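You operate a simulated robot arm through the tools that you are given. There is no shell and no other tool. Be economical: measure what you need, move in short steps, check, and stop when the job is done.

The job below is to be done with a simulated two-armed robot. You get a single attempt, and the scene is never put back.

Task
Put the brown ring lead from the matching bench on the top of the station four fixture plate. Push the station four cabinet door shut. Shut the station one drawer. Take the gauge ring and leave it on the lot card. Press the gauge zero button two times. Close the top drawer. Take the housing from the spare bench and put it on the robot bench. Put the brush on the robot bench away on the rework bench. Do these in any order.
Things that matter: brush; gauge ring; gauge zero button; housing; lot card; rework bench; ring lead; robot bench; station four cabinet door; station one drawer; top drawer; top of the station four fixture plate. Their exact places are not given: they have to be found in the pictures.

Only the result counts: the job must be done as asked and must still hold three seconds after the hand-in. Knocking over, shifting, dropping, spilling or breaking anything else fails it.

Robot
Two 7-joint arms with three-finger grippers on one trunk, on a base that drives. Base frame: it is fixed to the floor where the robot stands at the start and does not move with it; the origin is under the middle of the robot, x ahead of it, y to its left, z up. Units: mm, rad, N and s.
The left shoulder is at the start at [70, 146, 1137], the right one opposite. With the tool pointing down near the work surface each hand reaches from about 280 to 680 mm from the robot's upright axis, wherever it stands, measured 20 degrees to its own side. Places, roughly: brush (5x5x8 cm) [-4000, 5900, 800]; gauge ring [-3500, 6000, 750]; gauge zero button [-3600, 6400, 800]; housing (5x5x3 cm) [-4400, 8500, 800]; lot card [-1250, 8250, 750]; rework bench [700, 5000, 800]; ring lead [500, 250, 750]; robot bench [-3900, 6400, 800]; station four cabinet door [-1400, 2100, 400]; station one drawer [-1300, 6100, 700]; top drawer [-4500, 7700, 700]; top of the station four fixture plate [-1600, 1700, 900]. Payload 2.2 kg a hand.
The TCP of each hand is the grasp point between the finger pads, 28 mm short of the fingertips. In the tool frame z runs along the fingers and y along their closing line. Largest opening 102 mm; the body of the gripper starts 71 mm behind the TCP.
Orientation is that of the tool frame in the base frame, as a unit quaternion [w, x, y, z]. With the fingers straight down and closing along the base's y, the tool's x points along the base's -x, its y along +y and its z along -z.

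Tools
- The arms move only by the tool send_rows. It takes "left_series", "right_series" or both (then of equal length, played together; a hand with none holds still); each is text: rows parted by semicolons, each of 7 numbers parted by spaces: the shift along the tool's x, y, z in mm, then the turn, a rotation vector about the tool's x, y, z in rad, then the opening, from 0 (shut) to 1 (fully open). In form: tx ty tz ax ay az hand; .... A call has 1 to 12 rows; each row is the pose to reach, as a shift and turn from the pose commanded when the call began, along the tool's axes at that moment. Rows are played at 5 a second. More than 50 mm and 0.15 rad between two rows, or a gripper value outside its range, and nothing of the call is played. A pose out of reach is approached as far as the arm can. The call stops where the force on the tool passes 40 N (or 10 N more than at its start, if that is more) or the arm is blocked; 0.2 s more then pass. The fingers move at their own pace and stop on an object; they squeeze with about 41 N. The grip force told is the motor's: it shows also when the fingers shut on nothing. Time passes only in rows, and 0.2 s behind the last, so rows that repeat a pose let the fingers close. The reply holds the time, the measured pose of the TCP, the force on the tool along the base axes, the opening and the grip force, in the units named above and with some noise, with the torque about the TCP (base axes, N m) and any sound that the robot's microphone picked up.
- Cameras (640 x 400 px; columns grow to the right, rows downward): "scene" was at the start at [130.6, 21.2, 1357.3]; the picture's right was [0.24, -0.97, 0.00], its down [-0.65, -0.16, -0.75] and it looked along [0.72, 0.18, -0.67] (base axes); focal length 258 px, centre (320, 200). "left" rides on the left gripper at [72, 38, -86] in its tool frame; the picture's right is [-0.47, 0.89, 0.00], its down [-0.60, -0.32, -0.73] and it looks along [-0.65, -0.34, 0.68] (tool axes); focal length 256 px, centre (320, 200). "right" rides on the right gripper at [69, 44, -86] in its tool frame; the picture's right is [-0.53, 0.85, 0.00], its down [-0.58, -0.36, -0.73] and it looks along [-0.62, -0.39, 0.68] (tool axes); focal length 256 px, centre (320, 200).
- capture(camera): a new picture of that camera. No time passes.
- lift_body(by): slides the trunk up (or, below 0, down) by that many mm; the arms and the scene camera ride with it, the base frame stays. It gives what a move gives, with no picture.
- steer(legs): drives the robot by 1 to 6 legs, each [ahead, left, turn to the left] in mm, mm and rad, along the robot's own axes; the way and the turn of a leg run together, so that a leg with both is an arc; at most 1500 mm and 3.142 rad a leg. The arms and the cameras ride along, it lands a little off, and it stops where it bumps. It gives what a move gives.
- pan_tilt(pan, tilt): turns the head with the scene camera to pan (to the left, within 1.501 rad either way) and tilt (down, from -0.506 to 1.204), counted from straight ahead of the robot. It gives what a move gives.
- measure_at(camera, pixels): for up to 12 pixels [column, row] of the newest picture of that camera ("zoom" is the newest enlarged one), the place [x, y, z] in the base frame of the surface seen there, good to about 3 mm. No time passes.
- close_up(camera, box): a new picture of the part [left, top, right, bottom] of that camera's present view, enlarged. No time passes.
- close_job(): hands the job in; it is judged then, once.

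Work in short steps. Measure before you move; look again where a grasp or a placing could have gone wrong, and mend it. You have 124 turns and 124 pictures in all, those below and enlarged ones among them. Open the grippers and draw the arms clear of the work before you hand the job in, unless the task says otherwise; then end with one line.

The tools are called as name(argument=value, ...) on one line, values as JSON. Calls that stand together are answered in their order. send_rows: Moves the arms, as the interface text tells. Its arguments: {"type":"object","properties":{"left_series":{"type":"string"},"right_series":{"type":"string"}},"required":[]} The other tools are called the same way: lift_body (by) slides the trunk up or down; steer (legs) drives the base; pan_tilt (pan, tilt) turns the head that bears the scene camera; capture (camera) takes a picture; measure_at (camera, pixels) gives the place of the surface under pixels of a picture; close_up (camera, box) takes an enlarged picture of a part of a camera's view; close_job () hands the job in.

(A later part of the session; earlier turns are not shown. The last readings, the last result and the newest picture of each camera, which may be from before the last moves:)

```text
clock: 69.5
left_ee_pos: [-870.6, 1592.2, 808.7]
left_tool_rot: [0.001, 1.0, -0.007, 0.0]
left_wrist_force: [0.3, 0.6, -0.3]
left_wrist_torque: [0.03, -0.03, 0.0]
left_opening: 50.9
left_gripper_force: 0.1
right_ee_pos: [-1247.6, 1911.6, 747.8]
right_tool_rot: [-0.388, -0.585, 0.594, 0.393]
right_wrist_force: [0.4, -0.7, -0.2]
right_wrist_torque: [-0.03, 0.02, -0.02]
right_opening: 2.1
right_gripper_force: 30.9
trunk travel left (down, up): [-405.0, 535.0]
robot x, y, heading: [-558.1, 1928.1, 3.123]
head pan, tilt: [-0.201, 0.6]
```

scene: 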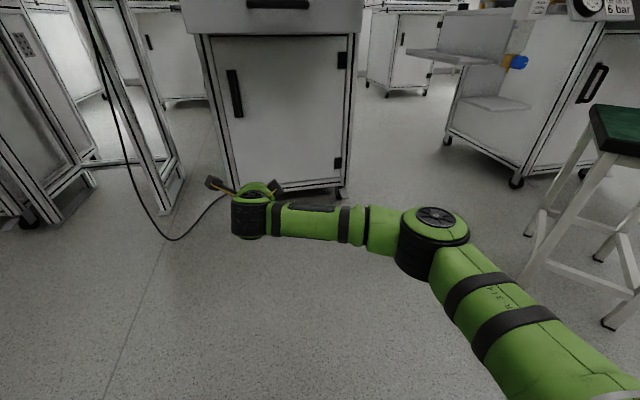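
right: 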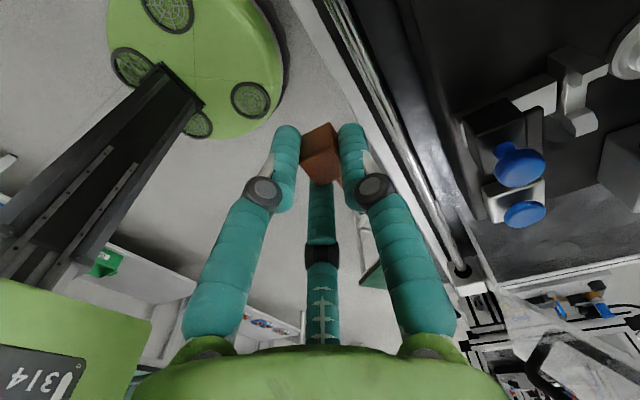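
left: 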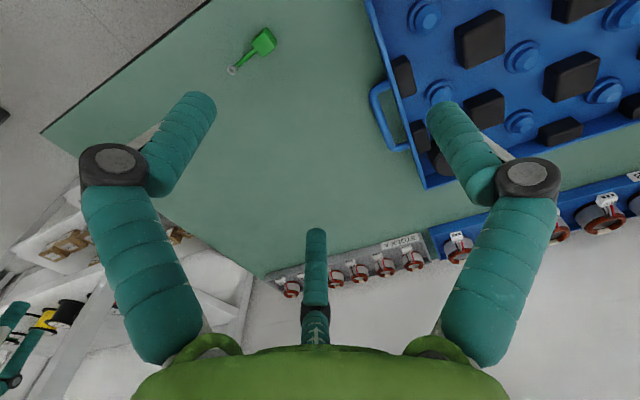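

The door is flush at x≈-1640, so it is shut. Station one is up the aisle in +y; I back off toward the aisle middle and look along it.

steer(legs=[[-250, 0, 0.02]])

lift_body(by=270)

pan_tilt(pan=-1.3, tilt=0.25)

capture(camera="scene")

```text
clock: 71.3
left_ee_pos: [-605.9, 1583.9, 809.3]
left_tool_rot: [0.0, 1.0, 0.009, -0.001]
left_wrist_force: [0.0, 0.1, -1.2]
left_wrist_torque: [0.01, 0.06, -0.03]
left_opening: 51.1
left_gripper_force: 0.0
right_ee_pos: [-992.5, 1892.4, 748.1]
right_tool_rot: [0.393, 0.593, -0.587, -0.388]
right_wrist_force: [0.6, -0.3, 0.3]
right_wrist_torque: [-0.05, -0.02, -0.01]
right_opening: 2.0
right_gripper_force: 31.6
trunk travel left (down, up): [-405.0, 535.0]
robot x, y, heading: [-304.6, 1929.0, -3.122]
head pan, tilt: [-0.201, 0.6]
```

```text
clock: 74.0
left_ee_pos: [-605.0, 1583.7, 1079.3]
left_tool_rot: [0.0, 1.0, 0.008, 0.0]
left_wrist_force: [-0.9, -0.5, 0.6]
left_wrist_torque: [-0.02, -0.03, 0.04]
left_opening: 51.0
left_gripper_force: 0.0
right_ee_pos: [-992.4, 1892.1, 1017.8]
right_tool_rot: [0.392, 0.593, -0.587, -0.388]
right_wrist_force: [0.3, -0.4, 0.0]
right_wrist_torque: [-0.02, 0.0, 0.03]
right_opening: 1.8
right_gripper_force: 31.6
trunk travel left (down, up): [-675.0, 265.0]
robot x, y, heading: [-303.2, 1930.2, -3.128]
head pan, tilt: [-0.201, 0.6]
```

```text
clock: 75.4
left_ee_pos: [-605.5, 1584.0, 1077.5]
left_tool_rot: [0.001, 1.0, 0.007, 0.0]
left_wrist_force: [0.7, -0.5, 0.3]
left_wrist_torque: [0.01, 0.01, 0.01]
left_opening: 51.0
left_gripper_force: 0.2
right_ee_pos: [-992.1, 1893.3, 1018.7]
right_tool_rot: [0.393, 0.593, -0.586, -0.388]
right_wrist_force: [0.8, 0.3, -0.5]
right_wrist_torque: [0.01, -0.03, -0.03]
right_opening: 2.2
right_gripper_force: 31.3
trunk travel left (down, up): [-675.0, 265.0]
robot x, y, heading: [-304.5, 1927.9, -3.128]
head pan, tilt: [-1.3, 0.25]
```

```text
95 pictures are left
```

scene: 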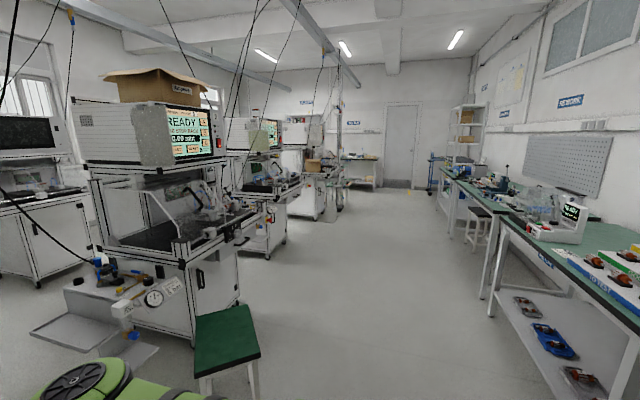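

The aisle looks clear. I measure edges along it: the near stool (260,355), bench edges and the far station fronts.

measure_at(camera="scene", pixels=[[258, 355], [520, 240], [475, 212], [468, 190], [240, 215], [290, 195], [305, 188], [330, 230], [350, 190], [272, 230], [322, 205], [580, 290]])

close_up(camera="scene", box=[190, 90, 400, 260])

```text
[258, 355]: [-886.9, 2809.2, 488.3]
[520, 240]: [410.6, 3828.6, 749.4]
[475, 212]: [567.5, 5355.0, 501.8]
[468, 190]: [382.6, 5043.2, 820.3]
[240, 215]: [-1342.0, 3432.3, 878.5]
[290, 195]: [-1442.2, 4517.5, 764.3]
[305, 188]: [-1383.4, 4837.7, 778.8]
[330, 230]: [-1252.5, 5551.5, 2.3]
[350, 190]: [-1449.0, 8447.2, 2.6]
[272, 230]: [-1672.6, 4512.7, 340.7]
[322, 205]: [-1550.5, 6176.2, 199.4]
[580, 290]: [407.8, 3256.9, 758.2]
```

```text
2.35 times, centred on (295, 175) of scene
```

zoom: 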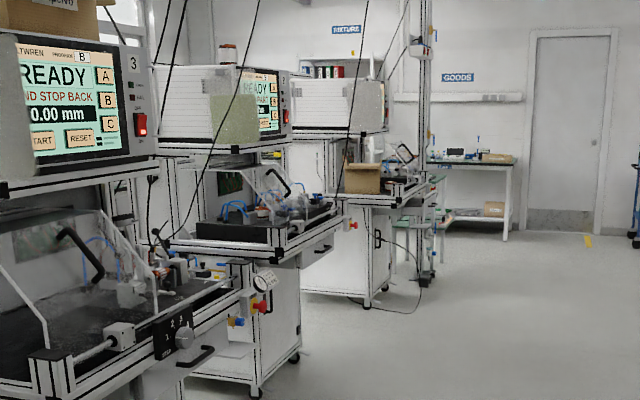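

I strafe 3000 mm in +y along x≈-300, then look at station one.

steer(legs=[[0, -1500, -0.014], [0, -1400, 0]])

pan_tilt(pan=-0.9, tilt=0.35)

capture(camera="scene")

```text
clock: 89.4
left_ee_pos: [-630.9, 4494.7, 1079.7]
left_tool_rot: [-0.001, 1.0, 0.002, 0.0]
left_wrist_force: [0.0, 0.4, 0.7]
left_wrist_torque: [0.0, 0.02, 0.01]
left_opening: 50.8
left_gripper_force: 0.1
right_ee_pos: [-1014.1, 4806.3, 1018.3]
right_tool_rot: [0.39, 0.591, -0.588, -0.39]
right_wrist_force: [0.8, 0.1, -0.2]
right_wrist_torque: [0.02, 0.01, 0.02]
right_opening: 2.3
right_gripper_force: 31.1
trunk travel left (down, up): [-675.0, 265.0]
robot x, y, heading: [-323.9, 4838.0, -3.136]
head pan, tilt: [-1.3, 0.25]
```

```text
clock: 90.3
left_ee_pos: [-631.5, 4494.1, 1078.8]
left_tool_rot: [0.0, 1.0, 0.003, 0.0]
left_wrist_force: [-0.6, 0.4, 0.3]
left_wrist_torque: [0.03, 0.0, 0.01]
left_opening: 50.9
left_gripper_force: 0.0
right_ee_pos: [-1014.2, 4807.2, 1018.0]
right_tool_rot: [0.39, 0.591, -0.589, -0.389]
right_wrist_force: [0.3, 0.1, 0.4]
right_wrist_torque: [-0.03, 0.03, 0.0]
right_opening: 1.9
right_gripper_force: 31.2
trunk travel left (down, up): [-675.0, 265.0]
robot x, y, heading: [-322.1, 4834.9, -3.142]
head pan, tilt: [-0.901, 0.351]
```

```text
93 pictures are left
```

scene: 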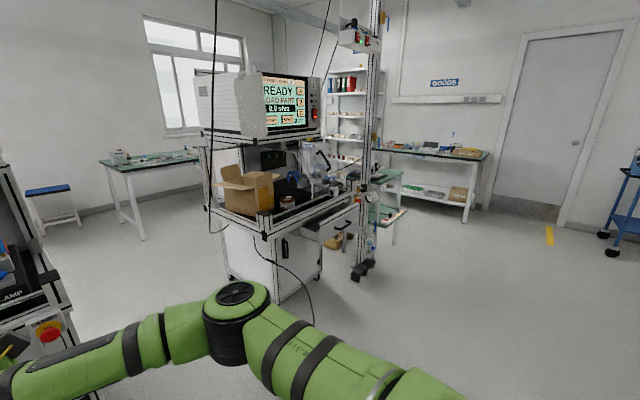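

Station one is ahead with its drawer pulled out near (335,230). I strafe another 1150 mm and look straight at it.

steer(legs=[[0, -1150, 0]])

pan_tilt(pan=0.1, tilt=0.5)

capture(camera="scene")

```text
clock: 96.1
left_ee_pos: [-632.2, 5645.3, 1078.8]
left_tool_rot: [0.0, 1.0, -0.002, 0.0]
left_wrist_force: [0.0, 0.2, 0.8]
left_wrist_torque: [0.02, 0.01, 0.03]
left_opening: 51.1
left_gripper_force: 0.0
right_ee_pos: [-1012.6, 5962.7, 1017.9]
right_tool_rot: [-0.389, -0.588, 0.591, 0.392]
right_wrist_force: [0.3, -0.5, 0.2]
right_wrist_torque: [0.02, -0.01, 0.02]
right_opening: 2.0
right_gripper_force: 31.6
trunk travel left (down, up): [-675.0, 265.0]
robot x, y, heading: [-317.9, 5982.5, 3.137]
head pan, tilt: [-0.901, 0.351]
```

```text
clock: 97.4
left_ee_pos: [-632.3, 5646.5, 1079.9]
left_tool_rot: [0.0, 1.0, -0.003, -0.001]
left_wrist_force: [0.2, -0.6, -0.3]
left_wrist_torque: [0.0, -0.02, 0.03]
left_opening: 51.3
left_gripper_force: 0.0
right_ee_pos: [-1013.0, 5962.3, 1017.9]
right_tool_rot: [-0.389, -0.587, 0.592, 0.392]
right_wrist_force: [-0.5, 0.3, 0.3]
right_wrist_torque: [0.02, 0.04, -0.04]
right_opening: 2.3
right_gripper_force: 31.7
trunk travel left (down, up): [-675.0, 265.0]
robot x, y, heading: [-323.8, 5983.7, 3.138]
head pan, tilt: [0.099, 0.499]
```

```text
92 pictures are left
```

scene: 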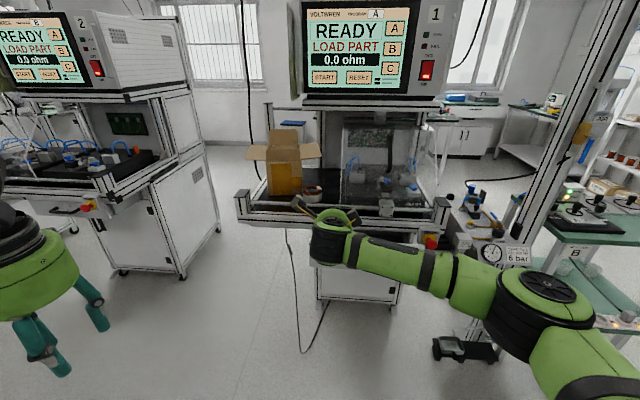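

The arm hides the drawer. I measure the mast/cart on the right and lower the trunk 280 mm so the hand is at drawer height.

measure_at(camera="scene", pixels=[[560, 190], [535, 220], [480, 345], [440, 350], [430, 242], [590, 120], [515, 250], [360, 260], [350, 280], [320, 150]])

lift_body(by=-290)

capture(camera="scene")

```text
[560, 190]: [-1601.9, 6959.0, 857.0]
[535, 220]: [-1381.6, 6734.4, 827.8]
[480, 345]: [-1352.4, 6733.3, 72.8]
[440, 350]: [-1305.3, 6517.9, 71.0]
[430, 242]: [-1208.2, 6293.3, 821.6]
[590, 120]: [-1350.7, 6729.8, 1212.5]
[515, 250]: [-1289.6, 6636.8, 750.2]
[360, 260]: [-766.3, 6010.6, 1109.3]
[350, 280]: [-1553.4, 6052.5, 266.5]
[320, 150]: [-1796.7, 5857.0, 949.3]
```

```text
clock: 100.3
left_ee_pos: [-633.3, 5645.9, 788.2]
left_tool_rot: [-0.001, 1.0, -0.003, 0.0]
left_wrist_force: [-1.1, 0.0, -0.4]
left_wrist_torque: [0.01, 0.0, -0.04]
left_opening: 51.2
left_gripper_force: 0.0
right_ee_pos: [-1012.2, 5962.4, 729.5]
right_tool_rot: [-0.389, -0.587, 0.592, 0.392]
right_wrist_force: [0.0, -0.1, -1.3]
right_wrist_torque: [0.0, 0.0, 0.0]
right_opening: 1.9
right_gripper_force: 31.2
trunk travel left (down, up): [-385.0, 555.0]
robot x, y, heading: [-321.1, 5984.7, 3.131]
head pan, tilt: [0.099, 0.499]
```

```text
91 pictures are left
```

scene: 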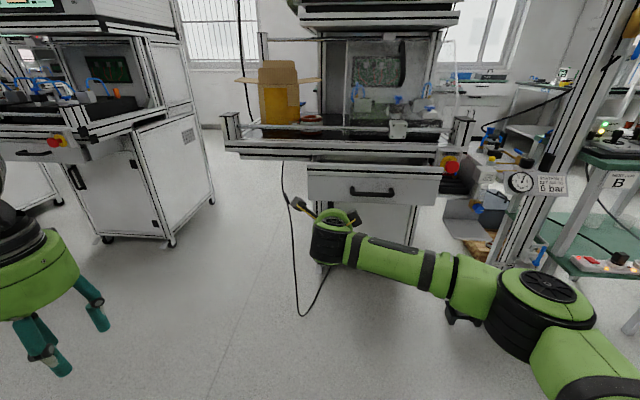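

The drawer front is visible at (375,185). I measure it.

measure_at(camera="scene", pixels=[[315, 180], [435, 185], [315, 198], [435, 200], [372, 192], [350, 182], [372, 158], [330, 220], [400, 215], [375, 199]])

```text
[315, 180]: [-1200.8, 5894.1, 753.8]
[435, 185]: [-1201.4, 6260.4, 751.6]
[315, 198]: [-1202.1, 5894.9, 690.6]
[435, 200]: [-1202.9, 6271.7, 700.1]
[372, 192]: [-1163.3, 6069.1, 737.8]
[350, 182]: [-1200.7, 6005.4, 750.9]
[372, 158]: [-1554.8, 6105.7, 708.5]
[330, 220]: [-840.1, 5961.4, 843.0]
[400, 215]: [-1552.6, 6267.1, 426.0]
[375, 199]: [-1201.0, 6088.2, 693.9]
```

The drawer front stands at x≈-1201 (y 5865–6290, z 683–775) and its handle spans y 6005–6140. I pull the arm back 130 mm, drive up to the face left of the handle, and then push with the arm.

send_rows(right_series="0 -16.6 -40 0 0 0 0; 0 -33.2 -80 0 0 0 0; 0 -49.8 -120 0 0 0 0")

steer(legs=[[265, -23, 0.01]])

capture(camera="scene")

```text
clock: 101.1
left_ee_pos: [-632.0, 5646.9, 789.0]
left_tool_rot: [0.0, 1.0, -0.002, 0.0]
left_wrist_force: [-0.5, 0.2, 1.2]
left_wrist_torque: [0.01, -0.02, 0.0]
left_opening: 51.1
left_gripper_force: 0.1
right_ee_pos: [-879.9, 5963.2, 729.8]
right_tool_rot: [-0.389, -0.587, 0.592, 0.393]
right_wrist_force: [-0.7, -0.5, 0.3]
right_wrist_torque: [-0.01, -0.01, 0.03]
right_opening: 2.0
right_gripper_force: 31.5
trunk travel left (down, up): [-385.0, 555.0]
robot x, y, heading: [-324.8, 5986.3, 3.138]
head pan, tilt: [0.099, 0.499]
```

```text
clock: 103.0
left_ee_pos: [-891.3, 5667.7, 788.8]
left_tool_rot: [0.0, 1.0, 0.002, -0.001]
left_wrist_force: [0.1, 0.9, 0.0]
left_wrist_torque: [0.01, 0.0, 0.01]
left_opening: 50.8
left_gripper_force: 0.0
right_ee_pos: [-1143.4, 5981.4, 729.6]
right_tool_rot: [0.391, 0.59, -0.589, -0.39]
right_wrist_force: [-0.6, -1.1, -0.4]
right_wrist_torque: [0.01, -0.01, 0.04]
right_opening: 2.2
right_gripper_force: 30.6
trunk travel left (down, up): [-385.0, 555.0]
robot x, y, heading: [-585.9, 6005.7, -3.139]
head pan, tilt: [0.099, 0.499]
```

```text
90 pictures are left
```

scene: 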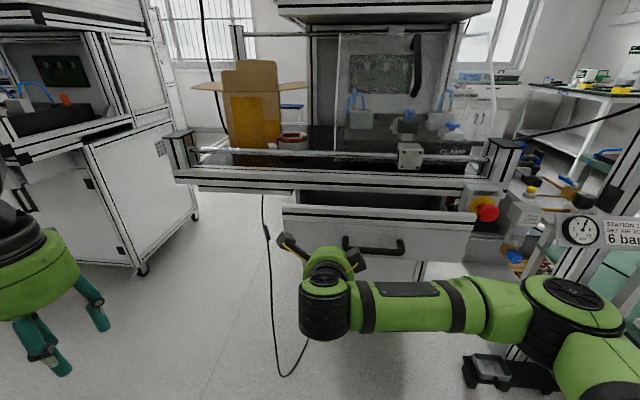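

The tip is about 30 mm short of the drawer face. I push 175 mm forward in small rows and let it stop on force.

send_rows(right_series="0 9.6 23.1 0 0 0 0; 0 19.2 46.2 0 0 0 0; 0 26.8 64.7 0 0 0 0; 0 34.5 83.2 0 0 0 0; 0 42.1 101.6 0 0 0 0; 0 49.8 120 0 0 0 0; 0 57.4 138.6 0 0 0 0; 0 65.1 157 0 0 0 0; 0 72.8 175.6 0 0 0 0")

capture(camera="scene")

measure_at(camera="scene", pixels=[[420, 230], [420, 222], [455, 222], [420, 200], [300, 218], [300, 190], [375, 180]])

```text
clock: 104.7
left_ee_pos: [-890.9, 5667.5, 788.8]
left_tool_rot: [-0.001, 1.0, 0.001, -0.001]
left_wrist_force: [-0.2, 0.8, -0.6]
left_wrist_torque: [0.01, -0.09, 0.0]
left_opening: 50.8
left_gripper_force: 0.0
right_ee_pos: [-1291.0, 5981.8, 728.7]
right_tool_rot: [-0.388, -0.59, 0.592, 0.389]
right_wrist_force: [13.4, 3.3, 2.5]
right_wrist_torque: [0.05, 0.12, -0.08]
right_opening: 2.0
right_gripper_force: 31.6
trunk travel left (down, up): [-385.0, 555.0]
robot x, y, heading: [-587.6, 6006.6, -3.144]
head pan, tilt: [0.099, 0.499]
stopped in row 8 (right hand): the force on the tool passed its limit at 56 N (the readings are from after the stop); the commanded pose is now the measured one
```

```text
89 pictures are left
```

scene: 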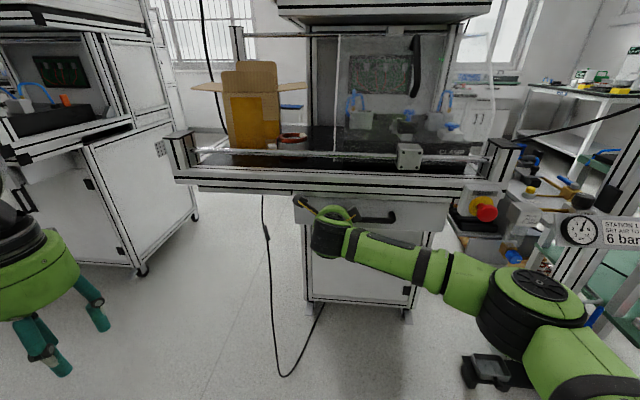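

```text
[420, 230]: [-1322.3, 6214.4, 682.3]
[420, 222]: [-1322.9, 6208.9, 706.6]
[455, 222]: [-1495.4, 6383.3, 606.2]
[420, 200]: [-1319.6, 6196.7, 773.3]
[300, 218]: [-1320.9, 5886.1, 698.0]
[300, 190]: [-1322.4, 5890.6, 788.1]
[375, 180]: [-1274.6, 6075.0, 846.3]
```

The drawer stopped at x≈-1322, which matches its shut depth. I back off and turn the hand back to pointing down with the trunk raised.

steer(legs=[[-270, 0, 0]])

lift_body(by=290)

send_rows(right_series="0 -15 -38 0.131 0 0 0; 0 -30 -76 0.262 0 0 0; 0 -45 -114 0.393 0 0 0; 0 -60 -145 0.524 0 0 0; 0 -70 -170 0.655 0 0 0; 0 -80 -195 0.785 0 0 0; 0 -90 -210 0.916 0 0 0; 0 -90 -210 1.047 0 0 0; 0 -90 -210 1.17 0 0 0")

pan_tilt(pan=-0.9, tilt=0.35)

capture(camera="scene")

```text
clock: 106.6
left_ee_pos: [-621.4, 5666.8, 788.0]
left_tool_rot: [0.0, 1.0, 0.003, -0.001]
left_wrist_force: [-0.6, 0.8, 0.5]
left_wrist_torque: [0.0, -0.02, 0.06]
left_opening: 51.3
left_gripper_force: 0.0
right_ee_pos: [-1021.3, 5982.4, 727.1]
right_tool_rot: [-0.387, -0.59, 0.592, 0.389]
right_wrist_force: [1.1, 0.3, -0.1]
right_wrist_torque: [-0.01, 0.01, 0.01]
right_opening: 2.3
right_gripper_force: 31.3
trunk travel left (down, up): [-385.0, 555.0]
robot x, y, heading: [-319.3, 6009.9, -3.139]
head pan, tilt: [0.099, 0.499]
```

```text
clock: 109.5
left_ee_pos: [-622.5, 5668.4, 1078.6]
left_tool_rot: [0.0, 1.0, 0.003, 0.0]
left_wrist_force: [-1.1, -0.2, 0.4]
left_wrist_torque: [-0.01, -0.03, -0.02]
left_opening: 50.9
left_gripper_force: 0.0
right_ee_pos: [-1022.0, 5981.9, 1016.2]
right_tool_rot: [-0.387, -0.59, 0.592, 0.389]
right_wrist_force: [-0.3, 0.0, 0.4]
right_wrist_torque: [0.01, 0.0, -0.01]
right_opening: 2.0
right_gripper_force: 31.5
trunk travel left (down, up): [-675.0, 265.0]
robot x, y, heading: [-316.3, 6011.2, -3.139]
head pan, tilt: [0.099, 0.499]
```

```text
clock: 111.5
left_ee_pos: [-623.5, 5667.2, 1078.2]
left_tool_rot: [0.0, 1.0, 0.003, 0.0]
left_wrist_force: [1.1, 0.0, 0.3]
left_wrist_torque: [0.04, 0.01, -0.01]
left_opening: 51.2
left_gripper_force: 0.0
right_ee_pos: [-793.7, 5980.9, 1018.5]
right_tool_rot: [0.004, -0.707, 0.708, -0.004]
right_wrist_force: [0.5, -0.3, 1.3]
right_wrist_torque: [-0.02, 0.0, 0.0]
right_opening: 2.1
right_gripper_force: 31.3
trunk travel left (down, up): [-675.0, 265.0]
robot x, y, heading: [-313.1, 6009.4, -3.141]
head pan, tilt: [0.099, 0.499]
```

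```text
clock: 112.8
left_ee_pos: [-622.1, 5668.4, 1078.4]
left_tool_rot: [-0.001, 1.0, 0.003, 0.001]
left_wrist_force: [-0.3, 0.4, 0.3]
left_wrist_torque: [-0.02, 0.02, -0.03]
left_opening: 50.9
left_gripper_force: 0.0
right_ee_pos: [-793.3, 5980.9, 1018.5]
right_tool_rot: [0.003, -0.706, 0.708, -0.002]
right_wrist_force: [0.6, -0.9, -0.5]
right_wrist_torque: [0.01, 0.03, -0.02]
right_opening: 2.2
right_gripper_force: 31.2
trunk travel left (down, up): [-675.0, 265.0]
robot x, y, heading: [-314.8, 6012.8, -3.14]
head pan, tilt: [-0.901, 0.351]
```

```text
88 pictures are left
```

scene: 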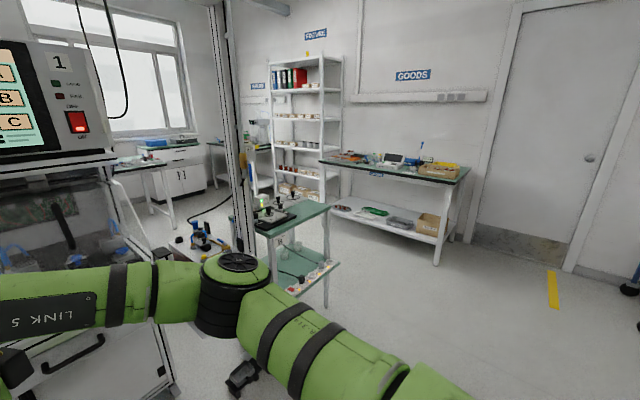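

I measure the small table (300,215), goods bench (405,170), and the far benches to plan the passage to -x.

measure_at(camera="scene", pixels=[[328, 205], [325, 300], [275, 215], [320, 160], [460, 182], [435, 262], [340, 215], [255, 205], [210, 220], [165, 160], [230, 145], [170, 215]])

close_up(camera="scene", box=[100, 90, 480, 320])

```text
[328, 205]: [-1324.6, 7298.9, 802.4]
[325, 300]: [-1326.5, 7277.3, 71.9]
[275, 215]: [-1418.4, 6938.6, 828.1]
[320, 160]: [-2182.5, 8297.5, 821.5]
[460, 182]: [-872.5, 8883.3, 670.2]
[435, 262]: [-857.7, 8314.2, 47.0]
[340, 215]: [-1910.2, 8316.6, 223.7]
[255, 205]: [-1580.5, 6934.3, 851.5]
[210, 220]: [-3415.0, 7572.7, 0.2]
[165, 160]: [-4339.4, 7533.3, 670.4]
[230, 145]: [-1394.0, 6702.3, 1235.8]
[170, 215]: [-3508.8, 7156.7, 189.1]
```

```text
1.68 times, centred on (290, 205) of scene
```

zoom: 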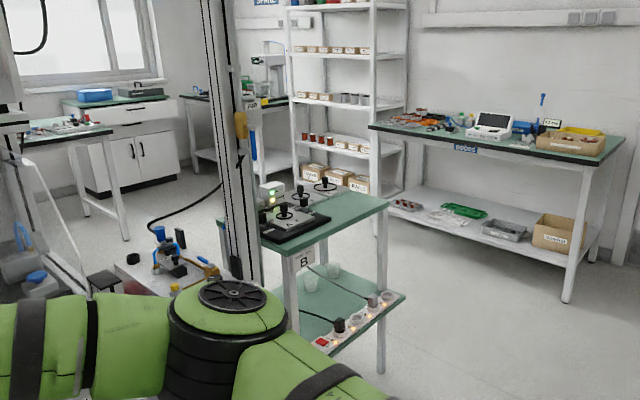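

A ~980 mm corridor runs between the small table (y≤7310) and the goods bench (y≥8290). I strafe to y≈7790, drive ahead into it, and look.

steer(legs=[[0, -1200, 0], [0, -585, 0], [900, 0, 0]])

pan_tilt(pan=0.1, tilt=0.35)

capture(camera="scene")

```text
clock: 126.2
left_ee_pos: [-1528.8, 7455.3, 1078.8]
left_tool_rot: [-0.001, 1.0, 0.003, 0.001]
left_wrist_force: [-0.1, 0.0, 0.9]
left_wrist_torque: [0.01, -0.01, 0.02]
left_opening: 51.0
left_gripper_force: 0.2
right_ee_pos: [-1700.4, 7766.8, 1018.3]
right_tool_rot: [0.004, -0.707, 0.708, -0.002]
right_wrist_force: [0.9, -0.2, 0.1]
right_wrist_torque: [0.02, 0.0, 0.02]
right_opening: 2.2
right_gripper_force: 31.3
trunk travel left (down, up): [-675.0, 265.0]
robot x, y, heading: [-1222.9, 7792.0, -3.139]
head pan, tilt: [-0.901, 0.351]
```

```text
clock: 127.4
left_ee_pos: [-1529.4, 7453.6, 1077.7]
left_tool_rot: [-0.001, 1.0, 0.003, -0.001]
left_wrist_force: [-0.4, -0.1, -0.3]
left_wrist_torque: [0.0, 0.02, 0.0]
left_opening: 51.0
left_gripper_force: 0.0
right_ee_pos: [-1700.7, 7766.2, 1017.2]
right_tool_rot: [0.005, -0.706, 0.708, -0.003]
right_wrist_force: [0.2, -0.2, -0.2]
right_wrist_torque: [-0.02, -0.02, 0.04]
right_opening: 2.2
right_gripper_force: 31.2
trunk travel left (down, up): [-675.0, 265.0]
robot x, y, heading: [-1220.4, 7792.2, -3.139]
head pan, tilt: [0.099, 0.351]
```

```text
86 pictures are left
```

scene: 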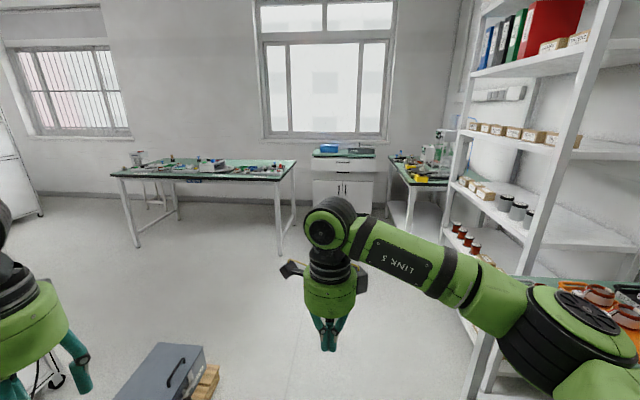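

I measure the floor box (180,370), the robot bench (200,170), the cabinet (345,160) and the spare bench (415,178).

measure_at(camera="scene", pixels=[[200, 352], [215, 370], [125, 390], [290, 165], [118, 176], [280, 180], [345, 170], [320, 155], [415, 183], [395, 175], [478, 230], [300, 330]])

close_up(camera="scene", box=[100, 130, 480, 250])

```text
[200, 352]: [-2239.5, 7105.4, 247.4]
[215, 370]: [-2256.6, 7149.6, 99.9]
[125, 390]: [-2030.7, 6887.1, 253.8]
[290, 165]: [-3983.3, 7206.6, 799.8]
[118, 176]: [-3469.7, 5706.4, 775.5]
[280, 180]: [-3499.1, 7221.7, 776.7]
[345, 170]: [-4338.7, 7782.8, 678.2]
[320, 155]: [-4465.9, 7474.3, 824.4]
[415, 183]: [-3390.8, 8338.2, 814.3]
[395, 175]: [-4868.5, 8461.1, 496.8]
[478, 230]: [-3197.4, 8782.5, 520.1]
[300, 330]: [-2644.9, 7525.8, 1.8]
```

```text
1.68 times, centred on (290, 190) of scene
```

zoom: 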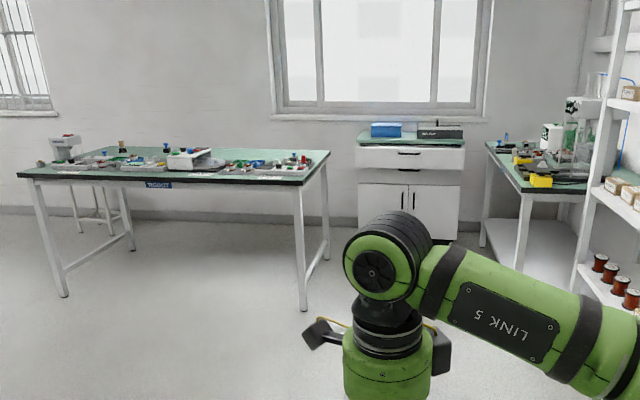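

I drive ahead 2000 mm along y≈7790 toward the cabinet, which keeps clear of the bench corner (y 7220) and the spare bench front (y 8330), and look.

steer(legs=[[1200, 0, 0], [800, 0, 0]])

pan_tilt(pan=0.25, tilt=0.5)

capture(camera="scene")

pan_tilt(pan=-0.9, tilt=0.5)

capture(camera="scene")

```text
clock: 137.3
left_ee_pos: [-3520.9, 7455.7, 1078.6]
left_tool_rot: [-0.001, 1.0, -0.002, 0.0]
left_wrist_force: [0.1, 0.3, -0.2]
left_wrist_torque: [-0.03, 0.0, 0.0]
left_opening: 51.0
left_gripper_force: 0.1
right_ee_pos: [-3689.7, 7769.7, 1018.9]
right_tool_rot: [0.004, -0.704, 0.71, -0.002]
right_wrist_force: [-0.6, 0.1, 0.2]
right_wrist_torque: [-0.02, 0.01, 0.0]
right_opening: 2.1
right_gripper_force: 31.5
trunk travel left (down, up): [-675.0, 265.0]
robot x, y, heading: [-3210.1, 7793.0, 3.135]
head pan, tilt: [0.099, 0.351]
```

```text
clock: 138.1
left_ee_pos: [-3520.5, 7454.9, 1079.2]
left_tool_rot: [-0.001, 1.0, -0.002, -0.001]
left_wrist_force: [0.5, -0.3, -0.3]
left_wrist_torque: [0.01, 0.01, 0.03]
left_opening: 51.1
left_gripper_force: 0.0
right_ee_pos: [-3689.1, 7770.7, 1018.4]
right_tool_rot: [0.004, -0.703, 0.711, -0.003]
right_wrist_force: [0.2, -0.3, 0.1]
right_wrist_torque: [-0.01, 0.03, 0.0]
right_opening: 2.0
right_gripper_force: 31.1
trunk travel left (down, up): [-675.0, 265.0]
robot x, y, heading: [-3214.2, 7795.1, 3.137]
head pan, tilt: [0.25, 0.499]
```

```text
84 pictures are left
```

scene: 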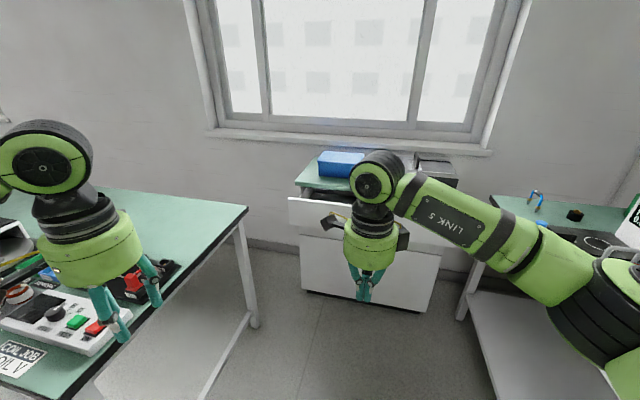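

```text
clock: 139.4
left_ee_pos: [-3520.8, 7455.7, 1078.0]
left_tool_rot: [-0.001, 1.0, -0.002, 0.0]
left_wrist_force: [0.7, -0.6, 0.0]
left_wrist_torque: [0.05, -0.04, -0.03]
left_opening: 51.0
left_gripper_force: 0.1
right_ee_pos: [-3689.3, 7771.0, 1018.7]
right_tool_rot: [0.004, -0.703, 0.711, -0.002]
right_wrist_force: [0.6, 0.4, 0.0]
right_wrist_torque: [0.0, 0.04, 0.0]
right_opening: 2.0
right_gripper_force: 31.4
trunk travel left (down, up): [-675.0, 265.0]
robot x, y, heading: [-3216.1, 7794.5, 3.136]
head pan, tilt: [-0.901, 0.499]
```

```text
83 pictures are left
```

scene: 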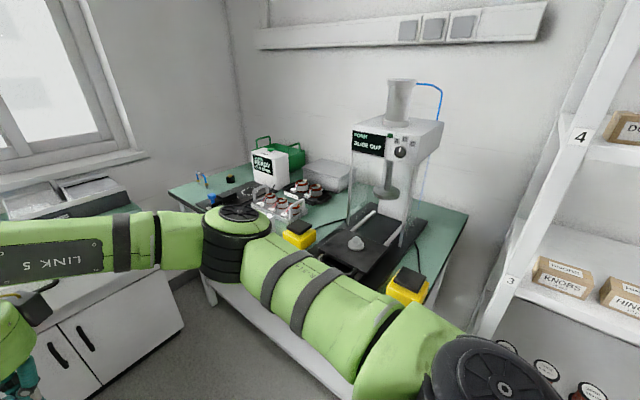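

I zoom the left end of the spare bench to look for the housing at (200–330, 160–230).

close_up(camera="scene", box=[165, 130, 385, 265])

measure_at(camera="scene", pixels=[[230, 178], [213, 198], [201, 180], [222, 190], [180, 195], [275, 215], [185, 188], [355, 242], [290, 238]])

```text
2.91 times, centred on (275, 198) of scene
```

zoom: 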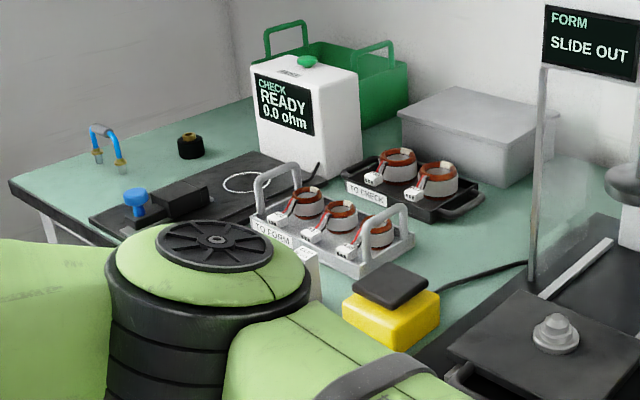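

```text
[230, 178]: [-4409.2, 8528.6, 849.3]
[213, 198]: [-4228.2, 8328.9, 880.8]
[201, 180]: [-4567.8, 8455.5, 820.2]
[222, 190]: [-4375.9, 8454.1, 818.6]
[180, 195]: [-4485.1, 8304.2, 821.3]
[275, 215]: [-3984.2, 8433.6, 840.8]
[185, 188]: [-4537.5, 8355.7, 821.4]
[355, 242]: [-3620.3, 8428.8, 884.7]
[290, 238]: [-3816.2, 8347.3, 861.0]
```

The housing is likely the black round part with a brass top at zoom (190,145), measured at (-4409,8528,849). I do the drawer first: tilt the right hand forward again and look at the cabinet and my own base.

send_rows(right_series="0 6 0 -0.131 0 0 0; 0 12 0 -0.262 0 0 0; 0 18 0 -0.393 0 0 0; 0 24 0 -0.524 0 0 0; 0 30 0 -0.655 0 0 0; 0 36 0 -0.785 0 0 0; 0 42 0 -0.916 0 0 0; 0 48 0 -1.047 0 0 0; 0 54 0 -1.17 0 0 0")

pan_tilt(pan=0.0, tilt=0.9)

capture(camera="scene")

```text
clock: 141.4
left_ee_pos: [-3522.1, 7455.7, 1077.7]
left_tool_rot: [0.0, 1.0, -0.001, 0.001]
left_wrist_force: [0.4, 0.2, 0.4]
left_wrist_torque: [-0.01, 0.0, 0.03]
left_opening: 51.0
left_gripper_force: 0.0
right_ee_pos: [-3743.1, 7769.2, 1017.6]
right_tool_rot: [-0.387, -0.587, 0.594, 0.391]
right_wrist_force: [0.1, 0.4, -0.4]
right_wrist_torque: [0.01, -0.02, 0.0]
right_opening: 2.2
right_gripper_force: 31.1
trunk travel left (down, up): [-675.0, 265.0]
robot x, y, heading: [-3213.0, 7792.8, 3.136]
head pan, tilt: [-0.901, 0.499]
```

```text
clock: 142.6
left_ee_pos: [-3520.9, 7454.3, 1078.6]
left_tool_rot: [-0.001, 1.0, -0.002, 0.0]
left_wrist_force: [0.5, 0.0, 0.3]
left_wrist_torque: [-0.04, 0.0, 0.0]
left_opening: 51.2
left_gripper_force: 0.0
right_ee_pos: [-3742.5, 7769.7, 1017.4]
right_tool_rot: [-0.386, -0.589, 0.594, 0.39]
right_wrist_force: [0.3, 0.1, 0.0]
right_wrist_torque: [0.0, 0.0, -0.01]
right_opening: 2.4
right_gripper_force: 31.0
trunk travel left (down, up): [-675.0, 265.0]
robot x, y, heading: [-3213.6, 7793.5, 3.138]
head pan, tilt: [0.0, 0.901]
```

```text
81 pictures are left
```

scene: 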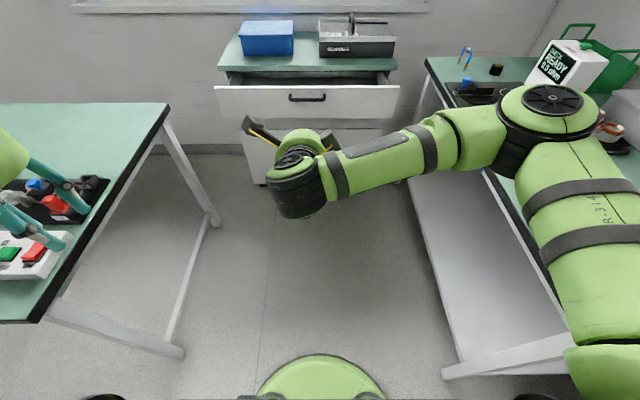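

I measure the drawer front, handle, base edge (320,356), bench edges and the elbow.

measure_at(camera="scene", pixels=[[225, 100], [390, 100], [306, 100], [306, 112], [306, 83], [320, 357], [168, 106], [430, 62], [490, 180], [553, 100], [395, 118], [275, 375]])

```text
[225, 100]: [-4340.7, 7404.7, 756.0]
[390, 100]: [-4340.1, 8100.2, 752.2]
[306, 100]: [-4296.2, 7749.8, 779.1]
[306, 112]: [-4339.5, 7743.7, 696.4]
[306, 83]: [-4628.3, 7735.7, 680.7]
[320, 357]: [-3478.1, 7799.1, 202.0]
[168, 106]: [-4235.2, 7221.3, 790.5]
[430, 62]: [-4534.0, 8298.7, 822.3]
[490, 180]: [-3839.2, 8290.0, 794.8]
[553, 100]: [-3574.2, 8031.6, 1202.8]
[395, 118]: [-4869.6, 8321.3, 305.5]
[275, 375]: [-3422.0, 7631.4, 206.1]
```

The drawer front is at x≈-4340 (centre y≈7750, z 690–790) and its handle is at z≈779. I lower the trunk 292 mm, then drive up so the tip is ~30 mm in front of it, below the handle.

lift_body(by=-292)

steer(legs=[[530, 0, 0]])

capture(camera="scene")

```text
clock: 145.6
left_ee_pos: [-3521.4, 7454.3, 786.1]
left_tool_rot: [-0.001, 1.0, -0.001, 0.0]
left_wrist_force: [0.3, 0.5, -0.1]
left_wrist_torque: [-0.01, -0.05, 0.0]
left_opening: 51.1
left_gripper_force: 0.1
right_ee_pos: [-3743.0, 7770.2, 724.8]
right_tool_rot: [-0.386, -0.588, 0.594, 0.39]
right_wrist_force: [0.3, 0.3, 0.0]
right_wrist_torque: [-0.01, 0.0, 0.02]
right_opening: 2.0
right_gripper_force: 31.5
trunk travel left (down, up): [-383.0, 557.0]
robot x, y, heading: [-3211.7, 7793.7, 3.134]
head pan, tilt: [0.0, 0.901]
```

```text
clock: 148.7
left_ee_pos: [-4058.2, 7459.4, 786.7]
left_tool_rot: [-0.001, 1.0, -0.004, 0.0]
left_wrist_force: [-1.1, -0.1, 0.7]
left_wrist_torque: [-0.01, 0.03, -0.01]
left_opening: 50.8
left_gripper_force: 0.1
right_ee_pos: [-4279.3, 7774.8, 725.2]
right_tool_rot: [-0.385, -0.588, 0.594, 0.391]
right_wrist_force: [-0.1, 0.0, 0.4]
right_wrist_torque: [0.01, -0.02, -0.01]
right_opening: 1.9
right_gripper_force: 30.7
trunk travel left (down, up): [-383.0, 557.0]
robot x, y, heading: [-3748.2, 7795.8, 3.137]
head pan, tilt: [0.0, 0.901]
```

```text
80 pictures are left
```

scene: 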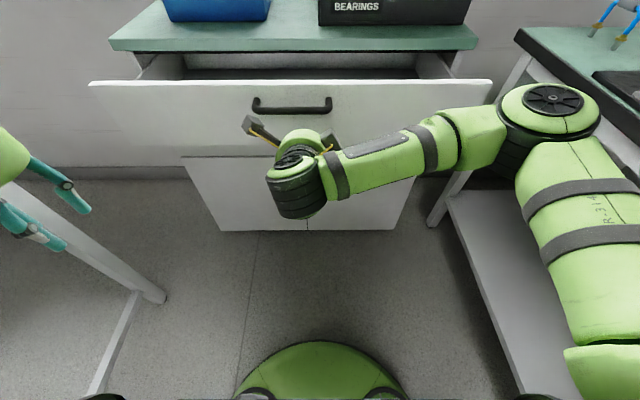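

Aligned below the handle. I push up to 190 mm forward.

send_rows(right_series="0 9.6 23.1 0 0 0 0; 0 17.2 41.6 0 0 0 0; 0 24.9 60 0 0 0 0; 0 32.6 78.5 0 0 0 0; 0 40.2 97 0 0 0 0; 0 47.9 115.5 0 0 0 0; 0 55.5 134 0 0 0 0; 0 63.2 152.5 0 0 0 0; 0 70.9 171 0 0 0 0; 0 76.6 184.8 0 0 0 0")

capture(camera="scene")

measure_at(camera="scene", pixels=[[200, 90], [420, 90], [200, 72], [200, 60], [420, 72], [200, 200], [400, 45]])

```text
clock: 150.5
left_ee_pos: [-4056.7, 7459.4, 786.8]
left_tool_rot: [-0.001, 1.0, -0.004, 0.0]
left_wrist_force: [-0.4, 0.0, -0.3]
left_wrist_torque: [-0.01, -0.02, 0.0]
left_opening: 51.0
left_gripper_force: 0.0
right_ee_pos: [-4439.1, 7776.7, 723.1]
right_tool_rot: [-0.383, -0.587, 0.597, 0.391]
right_wrist_force: [14.4, 2.0, 3.7]
right_wrist_torque: [-0.04, 0.18, -0.1]
right_opening: 2.1
right_gripper_force: 31.4
trunk travel left (down, up): [-383.0, 557.0]
robot x, y, heading: [-3746.8, 7799.0, 3.135]
head pan, tilt: [0.0, 0.901]
stopped in row 9 (right hand): the force on the tool passed its limit at 53 N (the readings are from after the stop); the commanded pose is now the measured one
```

```text
79 pictures are left
```

scene: 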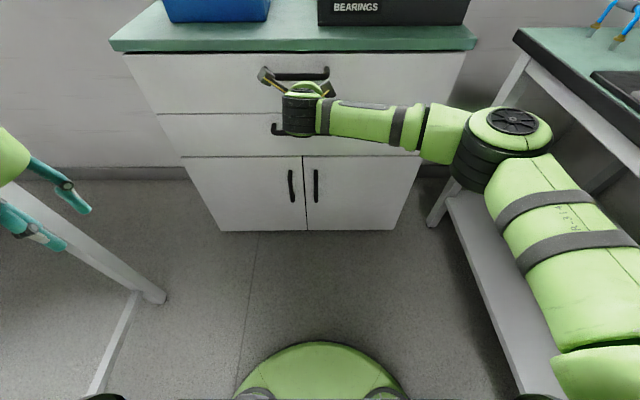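

```text
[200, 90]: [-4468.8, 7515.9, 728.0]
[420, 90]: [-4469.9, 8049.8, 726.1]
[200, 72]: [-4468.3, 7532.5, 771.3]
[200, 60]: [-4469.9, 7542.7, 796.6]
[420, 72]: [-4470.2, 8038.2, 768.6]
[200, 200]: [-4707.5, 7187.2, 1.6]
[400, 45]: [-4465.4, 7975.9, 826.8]
```

The top drawer front is now flush at x≈-4469. I back off, raise the trunk, point the right hand down again, then turn to face the spare bench.

steer(legs=[[-250, 0, 0]])

lift_body(by=292)

send_rows(right_series="0 -15 -38 0.131 0 0 0; 0 -30 -76 0.262 0 0 0; 0 -45 -114 0.393 0 0 0; 0 -60 -145 0.524 0 0 0; 0 -70 -170 0.655 0 0 0; 0 -80 -195 0.785 0 0 0; 0 -90 -210 0.916 0 0 0; 0 -90 -210 1.047 0 0 0; 0 -90 -210 1.17 0 0 0")

steer(legs=[[0, 90, 0], [0, 0, -1.571], [0, 560, 0]])

pan_tilt(pan=0.3, tilt=0.65)

capture(camera="scene")

```text
clock: 152.3
left_ee_pos: [-3812.8, 7457.1, 785.8]
left_tool_rot: [-0.002, 1.0, -0.003, 0.0]
left_wrist_force: [-0.4, 0.2, 0.5]
left_wrist_torque: [0.02, 0.04, 0.01]
left_opening: 51.0
left_gripper_force: 0.1
right_ee_pos: [-4196.6, 7775.3, 720.7]
right_tool_rot: [-0.383, -0.587, 0.597, 0.391]
right_wrist_force: [0.9, 0.5, -0.1]
right_wrist_torque: [-0.03, -0.03, 0.0]
right_opening: 2.1
right_gripper_force: 31.6
trunk travel left (down, up): [-383.0, 557.0]
robot x, y, heading: [-3505.2, 7793.5, 3.132]
head pan, tilt: [0.0, 0.901]
```

```text
clock: 155.2
left_ee_pos: [-3813.5, 7456.9, 1077.8]
left_tool_rot: [-0.002, 1.0, -0.003, 0.001]
left_wrist_force: [0.5, -1.0, 0.6]
left_wrist_torque: [0.0, 0.01, 0.02]
left_opening: 50.7
left_gripper_force: 0.0
right_ee_pos: [-4198.5, 7773.7, 1012.6]
right_tool_rot: [-0.382, -0.587, 0.597, 0.391]
right_wrist_force: [-0.3, 0.0, -0.2]
right_wrist_torque: [-0.01, -0.01, 0.0]
right_opening: 1.8
right_gripper_force: 30.8
trunk travel left (down, up): [-675.0, 265.0]
robot x, y, heading: [-3502.7, 7799.7, 3.135]
head pan, tilt: [0.0, 0.901]
```

```text
clock: 157.2
left_ee_pos: [-3813.3, 7458.0, 1078.2]
left_tool_rot: [-0.001, 1.0, -0.003, 0.001]
left_wrist_force: [-0.2, -0.3, -0.1]
left_wrist_torque: [0.02, 0.0, -0.01]
left_opening: 51.0
left_gripper_force: 0.1
right_ee_pos: [-3968.9, 7770.9, 1014.4]
right_tool_rot: [0.007, -0.701, 0.713, -0.006]
right_wrist_force: [-0.8, 0.1, -0.6]
right_wrist_torque: [0.01, 0.01, -0.02]
right_opening: 1.8
right_gripper_force: 31.4
trunk travel left (down, up): [-675.0, 265.0]
robot x, y, heading: [-3499.7, 7798.5, 3.133]
head pan, tilt: [0.0, 0.901]
```

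```text
clock: 164.8
left_ee_pos: [-4397.3, 7983.7, 1078.2]
left_tool_rot: [-0.001, 0.72, -0.694, 0.0]
left_wrist_force: [0.6, -0.9, -0.3]
left_wrist_torque: [-0.02, -0.02, 0.04]
left_opening: 50.9
left_gripper_force: 0.1
right_ee_pos: [-4090.5, 8152.7, 1015.6]
right_tool_rot: [0.001, -0.013, 1.0, -0.007]
right_wrist_force: [0.7, -0.2, -0.4]
right_wrist_torque: [0.02, 0.0, 0.0]
right_opening: 2.2
right_gripper_force: 31.6
trunk travel left (down, up): [-675.0, 265.0]
robot x, y, heading: [-4044.8, 7692.4, 1.61]
head pan, tilt: [0.0, 0.901]
```

```text
clock: 165.6
left_ee_pos: [-4397.2, 7984.4, 1079.0]
left_tool_rot: [0.0, 0.72, -0.694, 0.001]
left_wrist_force: [-1.1, 0.0, 0.4]
left_wrist_torque: [-0.02, -0.01, 0.0]
left_opening: 51.0
left_gripper_force: 0.0
right_ee_pos: [-4091.4, 8153.0, 1014.0]
right_tool_rot: [0.001, -0.012, 1.0, -0.007]
right_wrist_force: [0.5, -0.2, -0.4]
right_wrist_torque: [-0.02, 0.04, -0.02]
right_opening: 2.0
right_gripper_force: 31.4
trunk travel left (down, up): [-675.0, 265.0]
robot x, y, heading: [-4042.1, 7686.8, 1.605]
head pan, tilt: [0.3, 0.649]
```

```text
78 pictures are left
```

scene: 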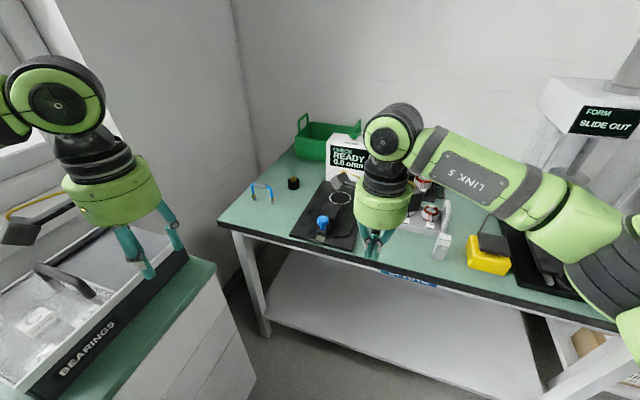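

I measure the housing at (293,183) and its neighbours, including the white checker's height.

close_up(camera="scene", box=[220, 120, 360, 220])

measure_at(camera="scene", pixels=[[293, 180], [293, 188], [288, 184], [298, 184], [335, 150], [345, 140], [310, 135], [262, 186], [300, 200], [220, 225], [304, 118]])

```text
4.00 times, centred on (290, 170) of scene
```

zoom: 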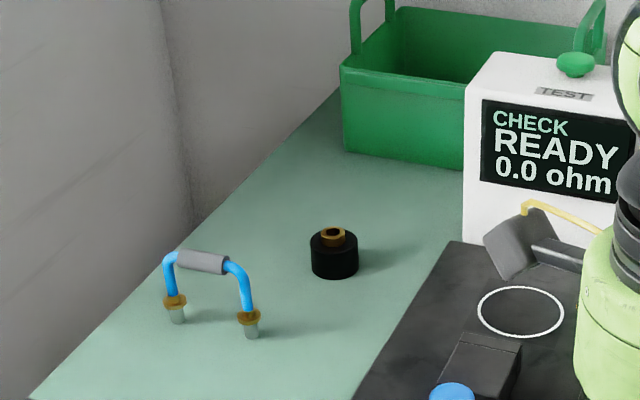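

```text
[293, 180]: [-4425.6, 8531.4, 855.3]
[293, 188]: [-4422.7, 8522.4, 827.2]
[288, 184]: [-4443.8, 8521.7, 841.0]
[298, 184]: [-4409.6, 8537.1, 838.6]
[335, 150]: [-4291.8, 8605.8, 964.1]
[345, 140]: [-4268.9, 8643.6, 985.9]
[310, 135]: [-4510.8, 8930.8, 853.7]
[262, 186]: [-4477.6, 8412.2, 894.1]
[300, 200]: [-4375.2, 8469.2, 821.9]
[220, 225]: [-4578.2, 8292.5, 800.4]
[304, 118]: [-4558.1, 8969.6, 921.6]
```

The housing is at about (-4425,8540). I refine its top, pull the right hand back 110 mm, and drive in toward (-4130,7940).

measure_at(camera="zoom", pixels=[[314, 245], [354, 245], [334, 228], [334, 254], [320, 236], [350, 236], [334, 238]])

send_rows(right_series="0 -40 0 0 0 0 0; 0 -80 0 0 0 0 0; 0 -110 0 0 0 0 0", left_series="0 0 0 0 0 0 1; 0 0 0 0 0 0 1; 0 0 0 0 0 0 1")

steer(legs=[[256, 80, -0.035]])

capture(camera="left")

```text
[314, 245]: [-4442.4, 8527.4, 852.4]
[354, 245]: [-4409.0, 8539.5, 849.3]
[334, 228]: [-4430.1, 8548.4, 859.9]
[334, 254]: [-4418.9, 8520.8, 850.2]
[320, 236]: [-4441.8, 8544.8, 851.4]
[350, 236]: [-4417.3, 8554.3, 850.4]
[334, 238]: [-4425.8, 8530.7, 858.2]
```

```text
clock: 166.4
left_ee_pos: [-4396.7, 7984.4, 1079.4]
left_tool_rot: [-0.001, 0.72, -0.694, 0.0]
left_wrist_force: [-0.6, -0.3, 0.0]
left_wrist_torque: [0.0, 0.03, -0.01]
left_opening: 102.0
left_gripper_force: 0.0
right_ee_pos: [-4087.5, 8043.9, 1016.5]
right_tool_rot: [0.002, -0.012, 1.0, -0.006]
right_wrist_force: [-0.1, 0.0, 0.1]
right_wrist_torque: [-0.03, 0.01, -0.01]
right_opening: 1.8
right_gripper_force: 31.7
trunk travel left (down, up): [-675.0, 265.0]
robot x, y, heading: [-4045.2, 7688.2, 1.607]
head pan, tilt: [0.3, 0.649]
```

```text
clock: 168.3
left_ee_pos: [-4472.1, 8247.0, 1079.8]
left_tool_rot: [-0.001, 0.709, -0.706, 0.001]
left_wrist_force: [-0.8, -0.8, 0.1]
left_wrist_torque: [0.0, 0.01, 0.02]
left_opening: 101.9
left_gripper_force: 0.0
right_ee_pos: [-4161.0, 8297.5, 1018.4]
right_tool_rot: [0.0, 0.004, 1.0, -0.006]
right_wrist_force: [0.6, 0.0, -0.1]
right_wrist_torque: [0.02, 0.04, 0.01]
right_opening: 2.0
right_gripper_force: 31.5
trunk travel left (down, up): [-675.0, 265.0]
robot x, y, heading: [-4126.1, 7937.7, 1.572]
head pan, tilt: [0.3, 0.649]
```

```text
76 pictures are left
```

left: 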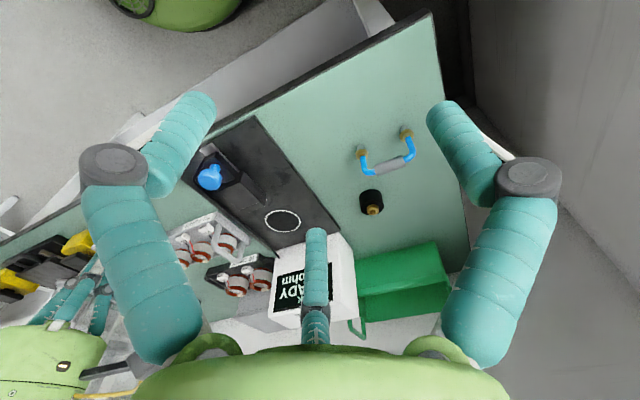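

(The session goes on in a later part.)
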